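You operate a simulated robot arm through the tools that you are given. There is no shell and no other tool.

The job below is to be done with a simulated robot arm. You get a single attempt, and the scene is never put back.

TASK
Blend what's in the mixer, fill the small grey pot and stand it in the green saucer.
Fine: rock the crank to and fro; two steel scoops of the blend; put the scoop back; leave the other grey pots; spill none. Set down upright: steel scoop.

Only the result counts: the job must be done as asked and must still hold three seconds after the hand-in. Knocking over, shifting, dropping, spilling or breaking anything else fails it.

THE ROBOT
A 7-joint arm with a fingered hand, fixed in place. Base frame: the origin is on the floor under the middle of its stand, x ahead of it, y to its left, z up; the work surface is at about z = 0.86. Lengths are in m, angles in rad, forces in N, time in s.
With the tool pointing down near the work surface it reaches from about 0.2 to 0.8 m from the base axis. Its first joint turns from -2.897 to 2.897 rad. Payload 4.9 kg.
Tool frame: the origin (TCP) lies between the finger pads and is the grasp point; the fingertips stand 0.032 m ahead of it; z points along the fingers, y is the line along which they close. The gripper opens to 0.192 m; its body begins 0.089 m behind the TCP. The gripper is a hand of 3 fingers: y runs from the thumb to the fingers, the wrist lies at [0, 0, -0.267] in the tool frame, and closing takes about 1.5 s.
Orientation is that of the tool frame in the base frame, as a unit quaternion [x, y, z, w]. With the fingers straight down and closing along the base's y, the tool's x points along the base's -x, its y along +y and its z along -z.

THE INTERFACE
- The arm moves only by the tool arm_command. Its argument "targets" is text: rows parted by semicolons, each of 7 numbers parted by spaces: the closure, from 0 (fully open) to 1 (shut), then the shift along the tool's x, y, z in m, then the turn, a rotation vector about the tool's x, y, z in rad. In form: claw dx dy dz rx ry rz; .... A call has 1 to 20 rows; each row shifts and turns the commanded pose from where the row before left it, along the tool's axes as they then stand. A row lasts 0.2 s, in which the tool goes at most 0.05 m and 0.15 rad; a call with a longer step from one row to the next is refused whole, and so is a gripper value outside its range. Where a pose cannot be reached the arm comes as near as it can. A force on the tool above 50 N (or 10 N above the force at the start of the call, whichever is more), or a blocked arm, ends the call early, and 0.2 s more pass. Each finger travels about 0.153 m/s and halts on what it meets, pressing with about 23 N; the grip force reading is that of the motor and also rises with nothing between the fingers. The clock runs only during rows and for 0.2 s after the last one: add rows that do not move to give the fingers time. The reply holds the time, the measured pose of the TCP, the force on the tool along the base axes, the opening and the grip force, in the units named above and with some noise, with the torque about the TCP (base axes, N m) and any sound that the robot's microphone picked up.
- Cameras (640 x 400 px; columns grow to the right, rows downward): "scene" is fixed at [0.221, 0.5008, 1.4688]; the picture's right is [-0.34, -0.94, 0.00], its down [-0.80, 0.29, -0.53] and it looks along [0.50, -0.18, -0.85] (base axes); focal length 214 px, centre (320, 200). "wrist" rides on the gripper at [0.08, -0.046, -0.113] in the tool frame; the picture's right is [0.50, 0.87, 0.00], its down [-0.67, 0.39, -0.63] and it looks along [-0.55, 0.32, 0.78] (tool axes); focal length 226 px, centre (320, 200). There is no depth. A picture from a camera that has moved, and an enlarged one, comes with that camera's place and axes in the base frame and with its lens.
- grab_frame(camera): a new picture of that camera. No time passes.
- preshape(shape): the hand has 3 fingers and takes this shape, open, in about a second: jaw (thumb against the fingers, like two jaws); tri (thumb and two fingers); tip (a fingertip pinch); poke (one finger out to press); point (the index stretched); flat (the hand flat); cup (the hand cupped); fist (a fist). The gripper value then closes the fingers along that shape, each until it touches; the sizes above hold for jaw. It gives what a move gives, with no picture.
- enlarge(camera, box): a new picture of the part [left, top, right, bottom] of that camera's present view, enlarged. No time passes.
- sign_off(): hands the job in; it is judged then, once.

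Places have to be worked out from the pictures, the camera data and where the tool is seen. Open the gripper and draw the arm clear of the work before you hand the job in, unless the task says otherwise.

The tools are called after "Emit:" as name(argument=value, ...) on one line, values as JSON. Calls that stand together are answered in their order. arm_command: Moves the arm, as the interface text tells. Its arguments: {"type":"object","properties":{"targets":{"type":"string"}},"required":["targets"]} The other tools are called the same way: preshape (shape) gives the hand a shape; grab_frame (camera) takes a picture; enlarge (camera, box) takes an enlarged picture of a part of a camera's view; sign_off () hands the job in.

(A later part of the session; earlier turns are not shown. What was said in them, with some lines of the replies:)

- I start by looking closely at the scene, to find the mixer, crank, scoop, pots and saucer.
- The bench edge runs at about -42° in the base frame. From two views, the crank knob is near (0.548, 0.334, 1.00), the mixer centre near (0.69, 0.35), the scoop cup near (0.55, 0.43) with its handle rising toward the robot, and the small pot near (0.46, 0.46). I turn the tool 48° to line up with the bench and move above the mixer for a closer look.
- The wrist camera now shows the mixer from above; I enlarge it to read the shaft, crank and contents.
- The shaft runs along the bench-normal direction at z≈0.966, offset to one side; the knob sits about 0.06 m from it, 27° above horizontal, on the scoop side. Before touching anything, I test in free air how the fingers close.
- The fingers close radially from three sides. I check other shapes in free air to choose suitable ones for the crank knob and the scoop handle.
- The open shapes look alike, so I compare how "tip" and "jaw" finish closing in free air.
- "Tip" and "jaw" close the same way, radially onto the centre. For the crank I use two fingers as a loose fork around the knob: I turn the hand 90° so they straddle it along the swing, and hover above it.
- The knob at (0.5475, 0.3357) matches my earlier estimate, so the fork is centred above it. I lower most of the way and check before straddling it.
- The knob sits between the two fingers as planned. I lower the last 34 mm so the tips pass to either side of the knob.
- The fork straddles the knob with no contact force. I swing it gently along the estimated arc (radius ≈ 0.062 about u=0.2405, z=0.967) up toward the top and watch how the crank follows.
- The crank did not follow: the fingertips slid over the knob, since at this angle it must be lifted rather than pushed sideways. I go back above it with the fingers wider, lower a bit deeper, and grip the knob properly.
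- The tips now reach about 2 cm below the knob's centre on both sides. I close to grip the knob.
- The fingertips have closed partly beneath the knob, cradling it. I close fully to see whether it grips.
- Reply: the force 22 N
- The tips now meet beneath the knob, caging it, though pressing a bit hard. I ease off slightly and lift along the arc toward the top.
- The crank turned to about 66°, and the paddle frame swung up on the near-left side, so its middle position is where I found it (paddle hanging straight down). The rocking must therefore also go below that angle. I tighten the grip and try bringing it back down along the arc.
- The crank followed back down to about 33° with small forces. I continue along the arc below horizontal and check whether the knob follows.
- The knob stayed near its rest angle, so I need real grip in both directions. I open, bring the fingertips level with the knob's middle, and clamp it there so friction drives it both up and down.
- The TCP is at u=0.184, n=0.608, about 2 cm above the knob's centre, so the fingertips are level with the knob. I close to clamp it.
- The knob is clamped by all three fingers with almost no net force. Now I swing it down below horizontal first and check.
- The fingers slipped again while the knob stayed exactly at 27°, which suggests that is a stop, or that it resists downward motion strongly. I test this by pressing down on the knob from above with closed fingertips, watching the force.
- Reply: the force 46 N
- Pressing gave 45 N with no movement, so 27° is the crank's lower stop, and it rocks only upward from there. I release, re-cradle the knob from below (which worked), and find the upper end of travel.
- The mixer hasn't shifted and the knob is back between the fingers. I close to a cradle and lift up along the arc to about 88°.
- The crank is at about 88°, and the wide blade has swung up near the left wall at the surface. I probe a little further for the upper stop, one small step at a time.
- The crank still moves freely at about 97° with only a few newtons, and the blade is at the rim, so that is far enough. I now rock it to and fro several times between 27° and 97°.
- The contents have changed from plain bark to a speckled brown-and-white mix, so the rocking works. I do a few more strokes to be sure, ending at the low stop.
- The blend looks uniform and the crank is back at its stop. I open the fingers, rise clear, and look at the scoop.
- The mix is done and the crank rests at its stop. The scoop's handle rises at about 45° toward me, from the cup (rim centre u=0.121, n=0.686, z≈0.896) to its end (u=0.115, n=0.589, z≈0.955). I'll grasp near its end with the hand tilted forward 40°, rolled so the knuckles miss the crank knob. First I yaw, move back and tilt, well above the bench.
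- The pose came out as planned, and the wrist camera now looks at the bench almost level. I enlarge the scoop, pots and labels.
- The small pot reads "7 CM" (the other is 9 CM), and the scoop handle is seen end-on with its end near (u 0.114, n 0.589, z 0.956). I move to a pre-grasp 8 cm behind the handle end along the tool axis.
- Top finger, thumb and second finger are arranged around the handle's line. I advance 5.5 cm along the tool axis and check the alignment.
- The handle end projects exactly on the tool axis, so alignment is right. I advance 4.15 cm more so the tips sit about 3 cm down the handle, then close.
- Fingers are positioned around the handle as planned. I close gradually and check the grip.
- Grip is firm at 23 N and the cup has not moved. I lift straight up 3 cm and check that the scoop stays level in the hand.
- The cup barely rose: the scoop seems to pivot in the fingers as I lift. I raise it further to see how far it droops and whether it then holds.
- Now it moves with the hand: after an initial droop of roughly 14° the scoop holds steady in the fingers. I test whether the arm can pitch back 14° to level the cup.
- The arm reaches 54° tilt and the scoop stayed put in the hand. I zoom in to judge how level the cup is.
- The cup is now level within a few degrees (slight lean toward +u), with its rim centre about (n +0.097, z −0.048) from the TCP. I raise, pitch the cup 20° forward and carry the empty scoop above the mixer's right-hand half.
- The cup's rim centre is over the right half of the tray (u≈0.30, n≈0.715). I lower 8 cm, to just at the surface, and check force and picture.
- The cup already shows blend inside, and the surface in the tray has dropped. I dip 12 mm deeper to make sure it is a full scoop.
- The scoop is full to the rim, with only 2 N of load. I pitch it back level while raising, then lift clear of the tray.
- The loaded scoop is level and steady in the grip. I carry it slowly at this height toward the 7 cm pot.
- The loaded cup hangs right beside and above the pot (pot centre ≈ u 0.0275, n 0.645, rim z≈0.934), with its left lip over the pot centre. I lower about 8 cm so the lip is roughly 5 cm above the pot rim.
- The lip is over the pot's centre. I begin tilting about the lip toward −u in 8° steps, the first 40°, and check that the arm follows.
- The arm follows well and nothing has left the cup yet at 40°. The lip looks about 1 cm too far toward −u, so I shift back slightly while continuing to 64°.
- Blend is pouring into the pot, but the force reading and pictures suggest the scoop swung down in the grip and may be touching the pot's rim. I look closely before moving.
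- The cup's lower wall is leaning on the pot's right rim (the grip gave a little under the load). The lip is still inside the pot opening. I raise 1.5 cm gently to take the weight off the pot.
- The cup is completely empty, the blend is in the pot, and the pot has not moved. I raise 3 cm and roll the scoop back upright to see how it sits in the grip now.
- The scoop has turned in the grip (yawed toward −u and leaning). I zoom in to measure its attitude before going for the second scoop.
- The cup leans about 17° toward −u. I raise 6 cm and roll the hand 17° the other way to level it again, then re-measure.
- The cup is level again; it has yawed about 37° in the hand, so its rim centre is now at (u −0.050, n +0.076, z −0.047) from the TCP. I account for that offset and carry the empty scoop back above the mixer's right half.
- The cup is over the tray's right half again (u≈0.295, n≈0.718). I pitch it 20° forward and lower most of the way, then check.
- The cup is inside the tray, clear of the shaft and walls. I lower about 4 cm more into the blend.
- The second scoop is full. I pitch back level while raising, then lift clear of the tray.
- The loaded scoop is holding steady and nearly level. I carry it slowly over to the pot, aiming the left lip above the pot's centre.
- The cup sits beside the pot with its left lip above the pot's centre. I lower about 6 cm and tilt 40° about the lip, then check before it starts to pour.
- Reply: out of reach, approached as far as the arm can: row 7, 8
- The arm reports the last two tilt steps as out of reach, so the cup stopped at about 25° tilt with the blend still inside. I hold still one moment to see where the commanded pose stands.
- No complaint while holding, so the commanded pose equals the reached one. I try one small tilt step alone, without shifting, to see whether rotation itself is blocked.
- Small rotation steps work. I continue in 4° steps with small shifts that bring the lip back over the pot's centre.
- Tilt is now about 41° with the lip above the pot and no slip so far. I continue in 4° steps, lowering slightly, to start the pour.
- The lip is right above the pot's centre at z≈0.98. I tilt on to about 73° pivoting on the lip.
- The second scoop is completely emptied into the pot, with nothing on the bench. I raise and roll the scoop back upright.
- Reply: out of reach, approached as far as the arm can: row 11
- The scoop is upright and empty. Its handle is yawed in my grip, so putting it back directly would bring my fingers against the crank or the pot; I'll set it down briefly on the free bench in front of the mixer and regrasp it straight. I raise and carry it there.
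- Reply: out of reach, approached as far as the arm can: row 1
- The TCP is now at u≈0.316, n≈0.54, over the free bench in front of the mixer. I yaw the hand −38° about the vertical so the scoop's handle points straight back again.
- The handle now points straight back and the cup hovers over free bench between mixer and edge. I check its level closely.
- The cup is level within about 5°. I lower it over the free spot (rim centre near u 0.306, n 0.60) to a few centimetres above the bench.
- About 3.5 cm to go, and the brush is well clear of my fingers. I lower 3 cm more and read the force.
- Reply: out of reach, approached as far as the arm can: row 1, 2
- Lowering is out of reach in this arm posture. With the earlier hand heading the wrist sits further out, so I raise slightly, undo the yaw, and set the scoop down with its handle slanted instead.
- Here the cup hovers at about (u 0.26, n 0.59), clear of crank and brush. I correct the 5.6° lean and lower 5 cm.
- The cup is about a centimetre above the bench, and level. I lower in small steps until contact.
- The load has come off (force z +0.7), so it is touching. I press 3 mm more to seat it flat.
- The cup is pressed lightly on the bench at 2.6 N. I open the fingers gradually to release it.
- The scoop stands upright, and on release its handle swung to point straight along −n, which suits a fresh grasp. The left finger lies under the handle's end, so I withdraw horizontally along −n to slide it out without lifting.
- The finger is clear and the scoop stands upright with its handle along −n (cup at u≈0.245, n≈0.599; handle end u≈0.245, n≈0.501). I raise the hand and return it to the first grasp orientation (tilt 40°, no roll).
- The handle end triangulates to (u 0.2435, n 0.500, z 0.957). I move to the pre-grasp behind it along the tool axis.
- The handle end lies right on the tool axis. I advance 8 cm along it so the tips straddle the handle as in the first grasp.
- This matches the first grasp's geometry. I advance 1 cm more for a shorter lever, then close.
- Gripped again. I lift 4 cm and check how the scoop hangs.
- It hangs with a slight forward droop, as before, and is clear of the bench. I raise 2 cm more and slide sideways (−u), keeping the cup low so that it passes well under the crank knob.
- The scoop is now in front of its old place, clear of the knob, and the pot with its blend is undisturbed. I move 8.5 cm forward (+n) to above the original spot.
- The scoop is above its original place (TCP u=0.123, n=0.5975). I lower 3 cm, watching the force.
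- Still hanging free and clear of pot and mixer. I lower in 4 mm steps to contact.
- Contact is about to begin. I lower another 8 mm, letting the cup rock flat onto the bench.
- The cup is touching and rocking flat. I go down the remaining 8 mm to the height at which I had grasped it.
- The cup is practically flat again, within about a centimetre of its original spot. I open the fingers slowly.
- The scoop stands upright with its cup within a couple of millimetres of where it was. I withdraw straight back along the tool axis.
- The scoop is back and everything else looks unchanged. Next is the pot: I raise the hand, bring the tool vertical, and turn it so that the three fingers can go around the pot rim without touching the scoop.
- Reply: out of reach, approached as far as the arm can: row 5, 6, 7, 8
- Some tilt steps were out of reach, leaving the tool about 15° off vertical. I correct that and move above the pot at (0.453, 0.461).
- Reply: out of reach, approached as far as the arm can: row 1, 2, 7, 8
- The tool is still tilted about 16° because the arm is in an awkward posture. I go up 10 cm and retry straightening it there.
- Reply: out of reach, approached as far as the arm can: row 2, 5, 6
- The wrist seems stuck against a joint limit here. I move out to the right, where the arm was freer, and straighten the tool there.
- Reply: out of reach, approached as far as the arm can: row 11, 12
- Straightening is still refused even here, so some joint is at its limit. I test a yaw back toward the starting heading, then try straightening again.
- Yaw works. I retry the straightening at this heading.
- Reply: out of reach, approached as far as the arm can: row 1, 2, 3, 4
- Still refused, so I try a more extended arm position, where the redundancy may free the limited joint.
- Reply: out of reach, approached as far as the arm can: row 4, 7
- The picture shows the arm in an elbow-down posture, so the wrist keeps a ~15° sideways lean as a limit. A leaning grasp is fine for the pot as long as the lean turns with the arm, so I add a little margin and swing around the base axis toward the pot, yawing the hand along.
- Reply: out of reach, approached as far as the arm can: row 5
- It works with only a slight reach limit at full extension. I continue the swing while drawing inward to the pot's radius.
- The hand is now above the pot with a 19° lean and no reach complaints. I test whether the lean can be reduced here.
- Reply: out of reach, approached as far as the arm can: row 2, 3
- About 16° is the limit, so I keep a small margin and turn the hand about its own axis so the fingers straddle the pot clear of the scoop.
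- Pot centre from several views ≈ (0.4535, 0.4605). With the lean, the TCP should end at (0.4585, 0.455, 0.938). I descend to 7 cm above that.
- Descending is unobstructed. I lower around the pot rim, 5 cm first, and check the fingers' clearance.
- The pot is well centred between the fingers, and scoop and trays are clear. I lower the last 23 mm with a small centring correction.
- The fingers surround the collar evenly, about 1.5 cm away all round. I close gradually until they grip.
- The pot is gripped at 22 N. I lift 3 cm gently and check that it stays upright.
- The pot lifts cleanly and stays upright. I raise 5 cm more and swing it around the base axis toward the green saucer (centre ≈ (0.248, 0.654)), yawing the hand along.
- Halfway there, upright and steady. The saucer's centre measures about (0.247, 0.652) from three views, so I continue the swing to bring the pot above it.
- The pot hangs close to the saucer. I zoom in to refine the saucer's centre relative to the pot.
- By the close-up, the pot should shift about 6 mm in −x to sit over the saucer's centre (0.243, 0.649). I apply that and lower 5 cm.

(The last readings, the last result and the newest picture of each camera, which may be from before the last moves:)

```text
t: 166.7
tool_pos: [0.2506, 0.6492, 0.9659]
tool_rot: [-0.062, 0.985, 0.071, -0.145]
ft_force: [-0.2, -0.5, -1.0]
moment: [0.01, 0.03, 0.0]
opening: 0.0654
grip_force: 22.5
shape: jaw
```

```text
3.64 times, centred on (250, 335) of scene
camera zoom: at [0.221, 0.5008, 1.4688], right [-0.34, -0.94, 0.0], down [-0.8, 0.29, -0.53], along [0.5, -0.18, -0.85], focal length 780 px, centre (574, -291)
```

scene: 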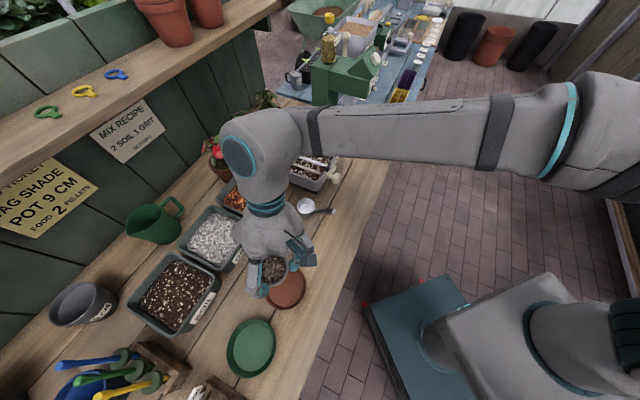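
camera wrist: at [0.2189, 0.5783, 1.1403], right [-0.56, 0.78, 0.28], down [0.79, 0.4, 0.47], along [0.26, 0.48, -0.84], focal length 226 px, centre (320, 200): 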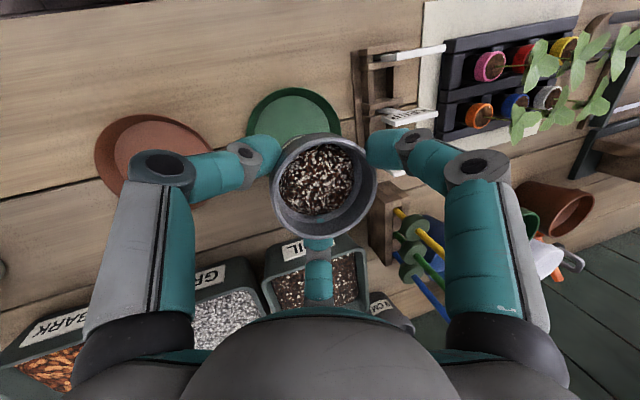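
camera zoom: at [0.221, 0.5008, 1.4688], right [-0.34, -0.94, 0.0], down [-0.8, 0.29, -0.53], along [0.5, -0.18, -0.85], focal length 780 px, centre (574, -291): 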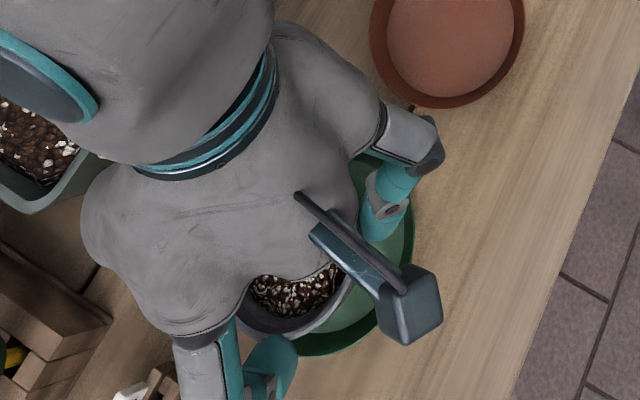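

Pot and saucer centres now agree within a millimetre or two. I lower in small steps until the pot touches the saucer floor.

Emit:
arm_command(targets="0.8 -0.0021 -0.0012 0.0071 0 0 0; 0.8 -0.0014 -0.0008 0.0047 0 0 0; 0.8 0 0 0 0 0 0")

Emit:
arm_command(targets="0.8 -0.0011 -0.0006 0.0038 0 0 0; 0.8 0 0 0 0 0 0")

```text
t: 167.5
tool_pos: [0.2518, 0.6479, 0.954]
tool_rot: [-0.06, 0.985, 0.071, -0.146]
ft_force: [0.2, -0.2, -0.9]
moment: [0.0, -0.02, 0.01]
opening: 0.0657
grip_force: 23.2
shape: jaw
```

```text
t: 168.1
tool_pos: [0.2508, 0.6498, 0.9516]
tool_rot: [-0.061, 0.985, 0.072, -0.145]
ft_force: [-0.5, -0.1, -2.0]
moment: [0.0, -0.01, 0.0]
opening: 0.0657
grip_force: 23.0
shape: jaw
```

Not touching yet. I continue in 3–4 mm steps.

Emit:
arm_command(targets="0.8 -0.0010 -0.0005 0.0033 0 0 0; 0.8 0 0 0 0 0 0")

Emit:
arm_command(targets="0.8 -0.0008 -0.0005 0.0028 0 0 0; 0.8 0 0 0 0 0 0")

Emit:
enlarge(camera="wrist", box=[220, 60, 420, 260])

```text
t: 168.7
tool_pos: [0.2515, 0.6496, 0.9487]
tool_rot: [-0.06, 0.985, 0.072, -0.145]
ft_force: [-0.3, -0.2, -1.1]
moment: [-0.01, -0.02, 0.03]
opening: 0.0655
grip_force: 23.6
shape: jaw
```

```text
t: 169.3
tool_pos: [0.2508, 0.6496, 0.9451]
tool_rot: [-0.06, 0.985, 0.072, -0.145]
ft_force: [0.2, 0.1, -0.8]
moment: [0.02, -0.03, -0.02]
opening: 0.0656
grip_force: 22.9
shape: jaw
```

```text
2.00 times, centred on (320, 160) of wrist
camera zoom: at [0.2127, 0.5804, 1.0674], right [-0.56, 0.78, 0.28], down [0.79, 0.4, 0.47], along [0.26, 0.48, -0.84], focal length 452 px, centre (320, 280)
```

zoom: 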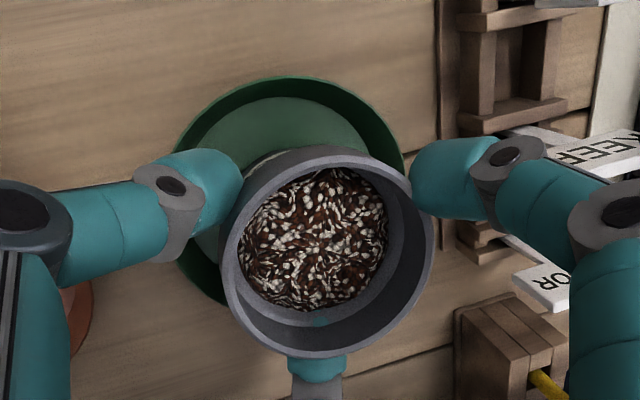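

Pot bottom is now about 7 mm above bench level, nearly at the saucer floor. I continue in 2–3 mm steps.

Emit:
arm_command(targets="0.8 -0.0007 -0.0004 0.0024 0 0 0; 0.8 0 0 0 0 0 0")

Emit:
arm_command(targets="0.8 -0.0006 -0.0003 0.0019 0 0 0; 0.8 0 0 0 0 0 0")

```text
t: 169.9
tool_pos: [0.2502, 0.6489, 0.9417]
tool_rot: [-0.061, 0.985, 0.071, -0.145]
ft_force: [0.2, -0.2, -0.4]
moment: [0.0, 0.05, 0.02]
opening: 0.0655
grip_force: 22.9
shape: jaw
```

```text
t: 170.5
tool_pos: [0.2511, 0.6492, 0.941]
tool_rot: [-0.062, 0.985, 0.071, -0.145]
ft_force: [0.5, 0.0, 0.2]
moment: [0.01, -0.01, -0.03]
opening: 0.0656
grip_force: 22.9
shape: jaw
```

The force has risen to +0.2 N, so it is touching. One more 1.5 mm step to seat it.

Emit:
arm_command(targets="0.8 -0.0004 -0.0002 0.0014 0 0 0; 0.8 0 0 0 0 0 0")

Emit:
enlarge(camera="scene", box=[200, 280, 300, 390])

```text
t: 171.1
tool_pos: [0.2506, 0.6503, 0.9391]
tool_rot: [-0.061, 0.985, 0.071, -0.145]
ft_force: [0.0, 1.0, -0.1]
moment: [0.0, 0.05, -0.02]
opening: 0.0656
grip_force: 23.0
shape: jaw
```

```text
3.64 times, centred on (250, 335) of scene
camera zoom: at [0.221, 0.5008, 1.4688], right [-0.34, -0.94, 0.0], down [-0.8, 0.29, -0.53], along [0.5, -0.18, -0.85], focal length 780 px, centre (574, -291)
```

zoom: 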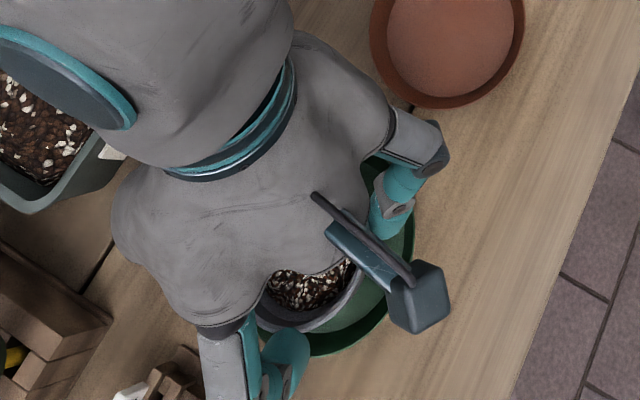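

Readings are within noise, so I lower another 2 mm and look for a clear contact force.

Emit:
arm_command(targets="0.8 -0.0006 -0.0003 0.0019 0 0 0; 0.8 0 0 0 0 0 0; 0.8 0 0 0 0 0 0")

Emit:
enlarge(camera="wrist", box=[220, 60, 420, 260])

```text
t: 171.9
tool_pos: [0.2508, 0.6502, 0.9382]
tool_rot: [-0.062, 0.985, 0.072, -0.144]
ft_force: [1.2, 2.3, 7.8]
moment: [0.11, 0.18, -0.01]
opening: 0.0655
grip_force: 22.5
shape: jaw
```

```text
2.00 times, centred on (320, 160) of wrist
camera zoom: at [0.2133, 0.5807, 1.0607], right [-0.56, 0.78, 0.28], down [0.79, 0.4, 0.48], along [0.26, 0.48, -0.83], focal length 452 px, centre (320, 280)
```

zoom: 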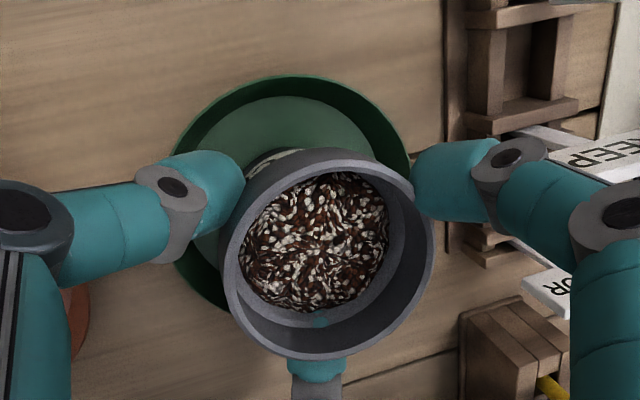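

Firm contact at 7.8 N: the pot is standing on the saucer floor. I back off 1.5 mm and open the fingers gradually.

Emit:
arm_command(targets="0.8 0.0004 0.0002 -0.0014 0 0 0; 0.66 0 0 0 0 0 0; 0.63 0 0 0 0 0 0; 0.6 0 0 0 0 0 0; 0.57 0 0 0 0 0 0; 0.54 0 0 0 0 0 0; 0.5 0 0 0 0 0 0; 0.46 0 0 0 0 0 0; 0.42 0 0 0 0 0 0; 0.42 0 0 0 0 0 0")

Emit:
enlarge(camera="wrist", box=[170, 60, 470, 260])

Emit:
enlarge(camera="scene", box=[200, 280, 300, 390])

```text
t: 174.1
tool_pos: [0.2504, 0.6503, 0.9384]
tool_rot: [-0.06, 0.985, 0.072, -0.146]
ft_force: [-0.6, -0.3, 0.0]
moment: [-0.01, 0.01, 0.0]
opening: 0.1108
grip_force: 0.1
shape: jaw
```

```text
2.00 times, centred on (320, 160) of wrist
camera zoom: at [0.2132, 0.5803, 1.0609], right [-0.56, 0.78, 0.28], down [0.79, 0.4, 0.47], along [0.26, 0.48, -0.84], focal length 452 px, centre (320, 280)
```

zoom: 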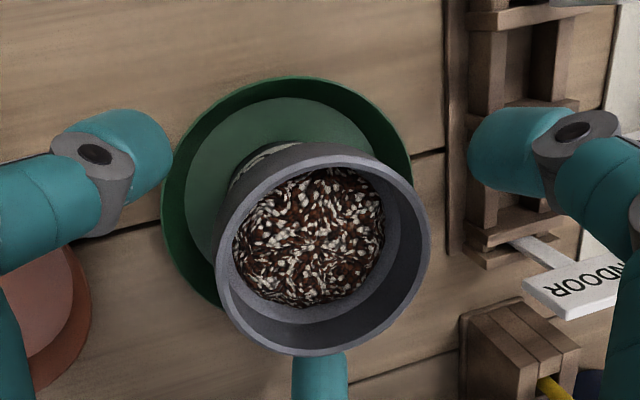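

```text
3.64 times, centred on (250, 335) of scene
camera zoom: at [0.221, 0.5008, 1.4688], right [-0.34, -0.94, 0.0], down [-0.8, 0.29, -0.53], along [0.5, -0.18, -0.85], focal length 780 px, centre (574, -291)
```

zoom: 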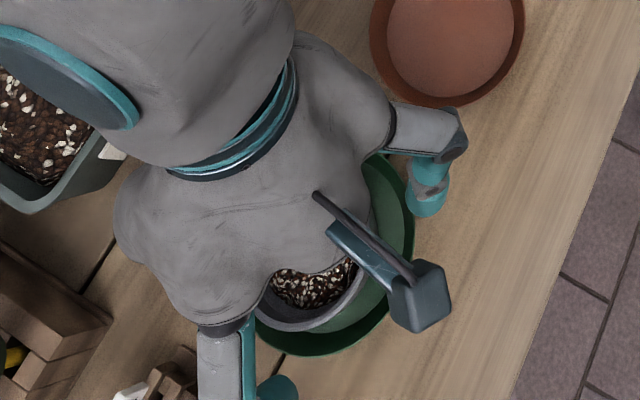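

The pot stands free in the saucer, upright and centred. I raise the hand straight up, away from it.

Emit:
arm_command(targets="0.4 0.0035 0.0020 -0.0119 0 0 0; 0.38 0.0069 0.0039 -0.0237 0 0 0; 0.38 0.0069 0.0039 -0.0237 0 0 0; 0.38 0.0069 0.0039 -0.0237 0 0 0; 0.38 0.0069 0.0039 -0.0237 0 0 0; 0.38 0.0069 0.0039 -0.0237 0 0 0; 0.38 0 0 0 0 0 0")

Emit:
grab_frame(camera="wrist")

Emit:
grab_frame(camera="scene")

```text
t: 175.7
tool_pos: [0.2504, 0.6485, 1.0759]
tool_rot: [-0.06, 0.985, 0.072, -0.145]
ft_force: [-1.0, 0.0, -0.1]
moment: [-0.01, -0.01, -0.02]
opening: 0.1186
grip_force: 0.1
shape: jaw
```

```text
taken
camera wrist: at [0.2133, 0.5786, 1.1992], right [-0.56, 0.78, 0.28], down [0.79, 0.4, 0.47], along [0.26, 0.48, -0.84], focal length 226 px, centre (320, 200)
```

wrist: 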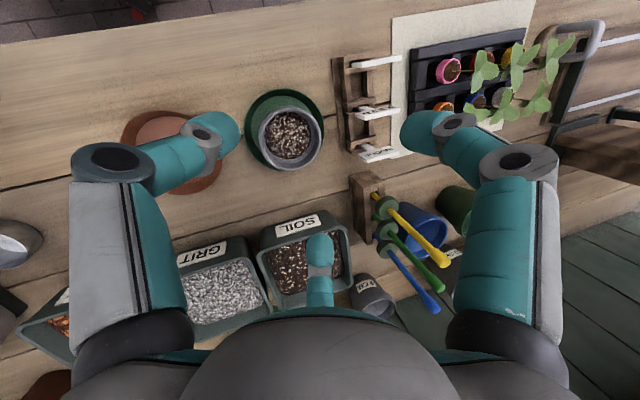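

```text
taken
```

scene: 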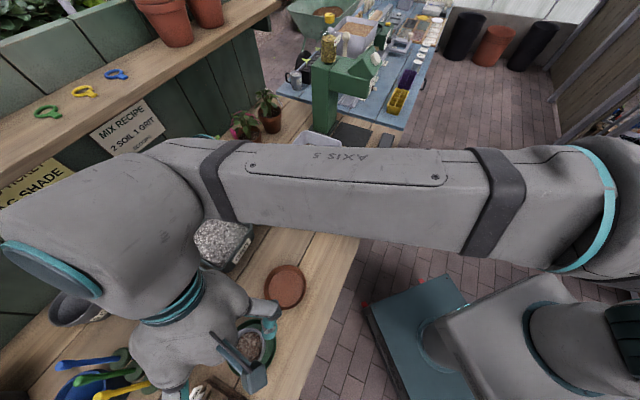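

The pot is centred and upright in the green saucer. I raise further and swing the arm back clear of the bench objects.

Emit:
arm_command(targets="0.38 0.0074 0.0042 -0.0253 0 0 0; 0.38 0.0074 0.0042 -0.0253 0 0 0; 0.38 0.0074 0.0042 -0.0253 0 0 0; 0.38 -0.0285 -0.0167 -0.0111 -0.0139 -0.0079 0.0474; 0.38 -0.0285 -0.0167 -0.0111 -0.0139 -0.0079 0.0474; 0.38 -0.0285 -0.0167 -0.0111 -0.0139 -0.0079 0.0474; 0.38 -0.0285 -0.0167 -0.0111 -0.0139 -0.0079 0.0474; 0.38 -0.0285 -0.0167 -0.0111 -0.0139 -0.0079 0.0474; 0.38 -0.0285 -0.0167 -0.0111 -0.0139 -0.0079 0.0474; 0.38 -0.0285 -0.0167 -0.0111 -0.0139 -0.0079 0.0474; 0.38 -0.0285 -0.0167 -0.0111 -0.0139 -0.0079 0.0474; 0.38 -0.0285 -0.0167 -0.0111 -0.0139 -0.0079 0.0474; 0.38 -0.0285 -0.0167 -0.0111 -0.0139 -0.0079 0.0474; 0.38 -0.0285 -0.0167 -0.0111 -0.0139 -0.0079 0.0474; 0.38 -0.0285 -0.0167 -0.0111 -0.0139 -0.0079 0.0474; 0.38 0 0 0 0 0 0")

Emit:
grab_frame(camera="scene")

Emit:
grab_frame(camera="wrist")

```text
t: 179.1
tool_pos: [0.5722, 0.3892, 1.1563]
tool_rot: [0.233, 0.959, 0.112, -0.118]
ft_force: [0.1, 1.1, -0.2]
moment: [0.01, -0.01, -0.01]
opening: 0.1187
grip_force: 0.0
shape: jaw
```

```text
taken
```

scene: 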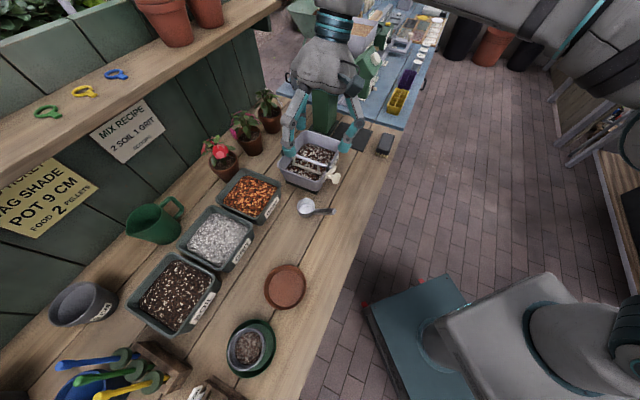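

```text
taken
camera wrist: at [0.5015, 0.3525, 1.278], right [-0.02, 0.96, 0.28], down [0.87, -0.12, 0.47], along [0.49, 0.25, -0.84], focal length 226 px, centre (320, 200)
```

wrist: 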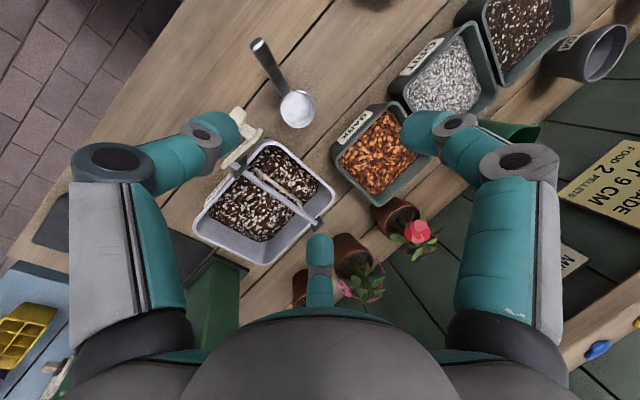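

Everything looks in place. I zoom in on pot, scoop and mixer to verify there is no spill and nothing has shifted.

Emit:
enlarge(camera="scene", box=[190, 290, 310, 390])

Emit:
enlarge(camera="scene", box=[240, 110, 400, 260])

Emit:
enlarge(camera="wrist", box=[180, 20, 360, 270])

```text
4.00 times, centred on (250, 340) of scene
camera zoom: at [0.221, 0.5008, 1.4688], right [-0.34, -0.94, 0.0], down [-0.8, 0.29, -0.53], along [0.5, -0.18, -0.85], focal length 858 px, centre (600, -360)
```

zoom: 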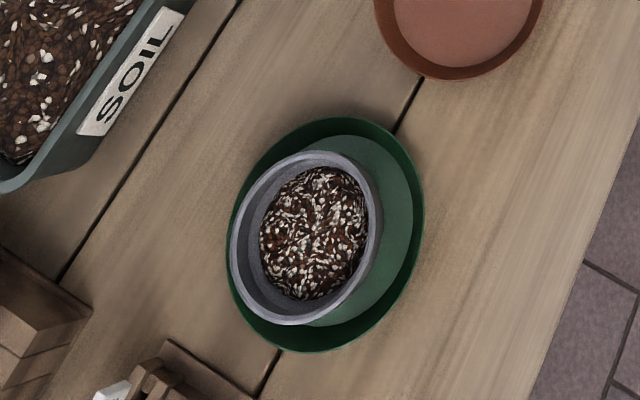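

```text
2.67 times, centred on (320, 185) of scene
camera zoom: at [0.221, 0.5008, 1.4688], right [-0.34, -0.94, 0.0], down [-0.8, 0.29, -0.53], along [0.5, -0.18, -0.85], focal length 572 px, centre (320, 240)
```

zoom: 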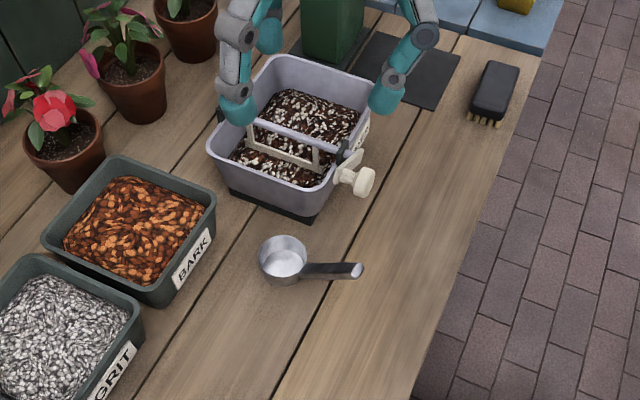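

```text
1.60 times, centred on (270, 145) of wrist
camera zoom: at [0.5015, 0.3525, 1.278], right [-0.02, 0.96, 0.28], down [0.87, -0.12, 0.47], along [0.49, 0.25, -0.84], focal length 362 px, centre (400, 288)
```

zoom: 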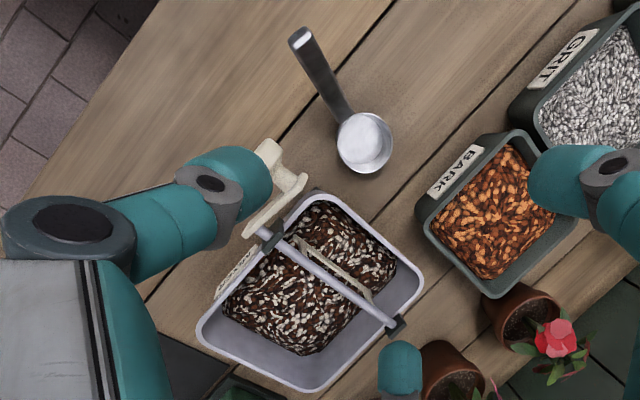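

Scoop, mixer, brush and trays are where they began, the crank is at rest, and there is no spill. I raise and swing the arm well clear, opening the hand fully.

Emit:
arm_command(targets="0.38 0.0069 0.0039 -0.0237 0 0 0; 0.38 0.0069 0.0039 -0.0237 0 0 0; 0.3 -0.0246 -0.0237 -0.0111 -0.0139 -0.0079 0.0474; 0.2 -0.0246 -0.0237 -0.0111 -0.0139 -0.0079 0.0474; 0.1 -0.0246 -0.0237 -0.0111 -0.0139 -0.0079 0.0474; 0 -0.0246 -0.0237 -0.0111 -0.0139 -0.0079 0.0474; 0 -0.0246 -0.0237 -0.0111 -0.0139 -0.0079 0.0474; 0 -0.0246 -0.0237 -0.0111 -0.0139 -0.0079 0.0474; 0 -0.0246 -0.0237 -0.0111 -0.0139 -0.0079 0.0474; 0 -0.0246 -0.0237 -0.0111 -0.0139 -0.0079 0.0474; 0 0 0 0 0 0 0; 0 0 0 0 0 0 0")

Emit:
grab_frame(camera="scene")

```text
t: 181.7
tool_pos: [0.6184, 0.1072, 1.2052]
tool_rot: [0.419, 0.893, 0.133, -0.093]
ft_force: [-0.3, 0.1, -0.4]
moment: [0.0, -0.01, -0.03]
opening: 0.1922
grip_force: 0.1
shape: jaw
```

```text
taken
```

scene: 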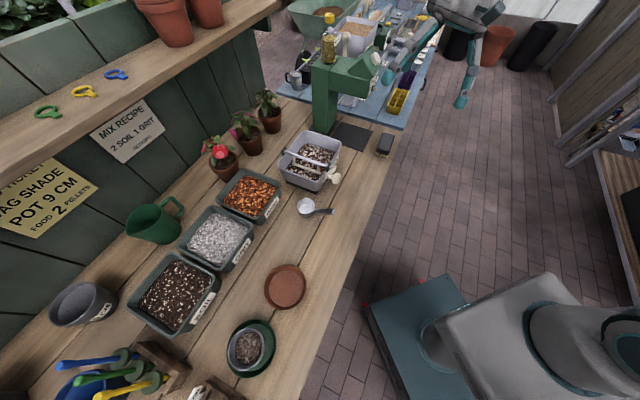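

The blended mix is in the 7 cm pot, which stands upright in the green saucer. The scoop is back upright in its place, the gripper is open and the arm is clear, so I hand the job in.

Emit:
sign_off()

```text
The job is handed in.
```

The job is done and handed in. I have not been told how it was judged.

- **Blending:** I rocked the mixer's crank to and fro until the contents turned into an even brown-and-white mix. The crank is back at its lower stop.
- **Filling:** Two full steel scoops of the blend went into the 7 cm pot. The last pictures show no spill.
- **Contact while pouring:** During the first pour the scoop slipped in my grip and leaned briefly on the pot's rim. The pot did not move.
- **Scoop:** It stands upright, with its cup within a few millimetres of where it started. The handle points slightly to one side of its original direction. I set it down once on free bench in front of the mixer to take a better grip before putting it back.
- **Pot:** It stands upright near the middle of the green saucer. I did not touch the other grey pots.

The gripper is open and the arm is clear of the bench.
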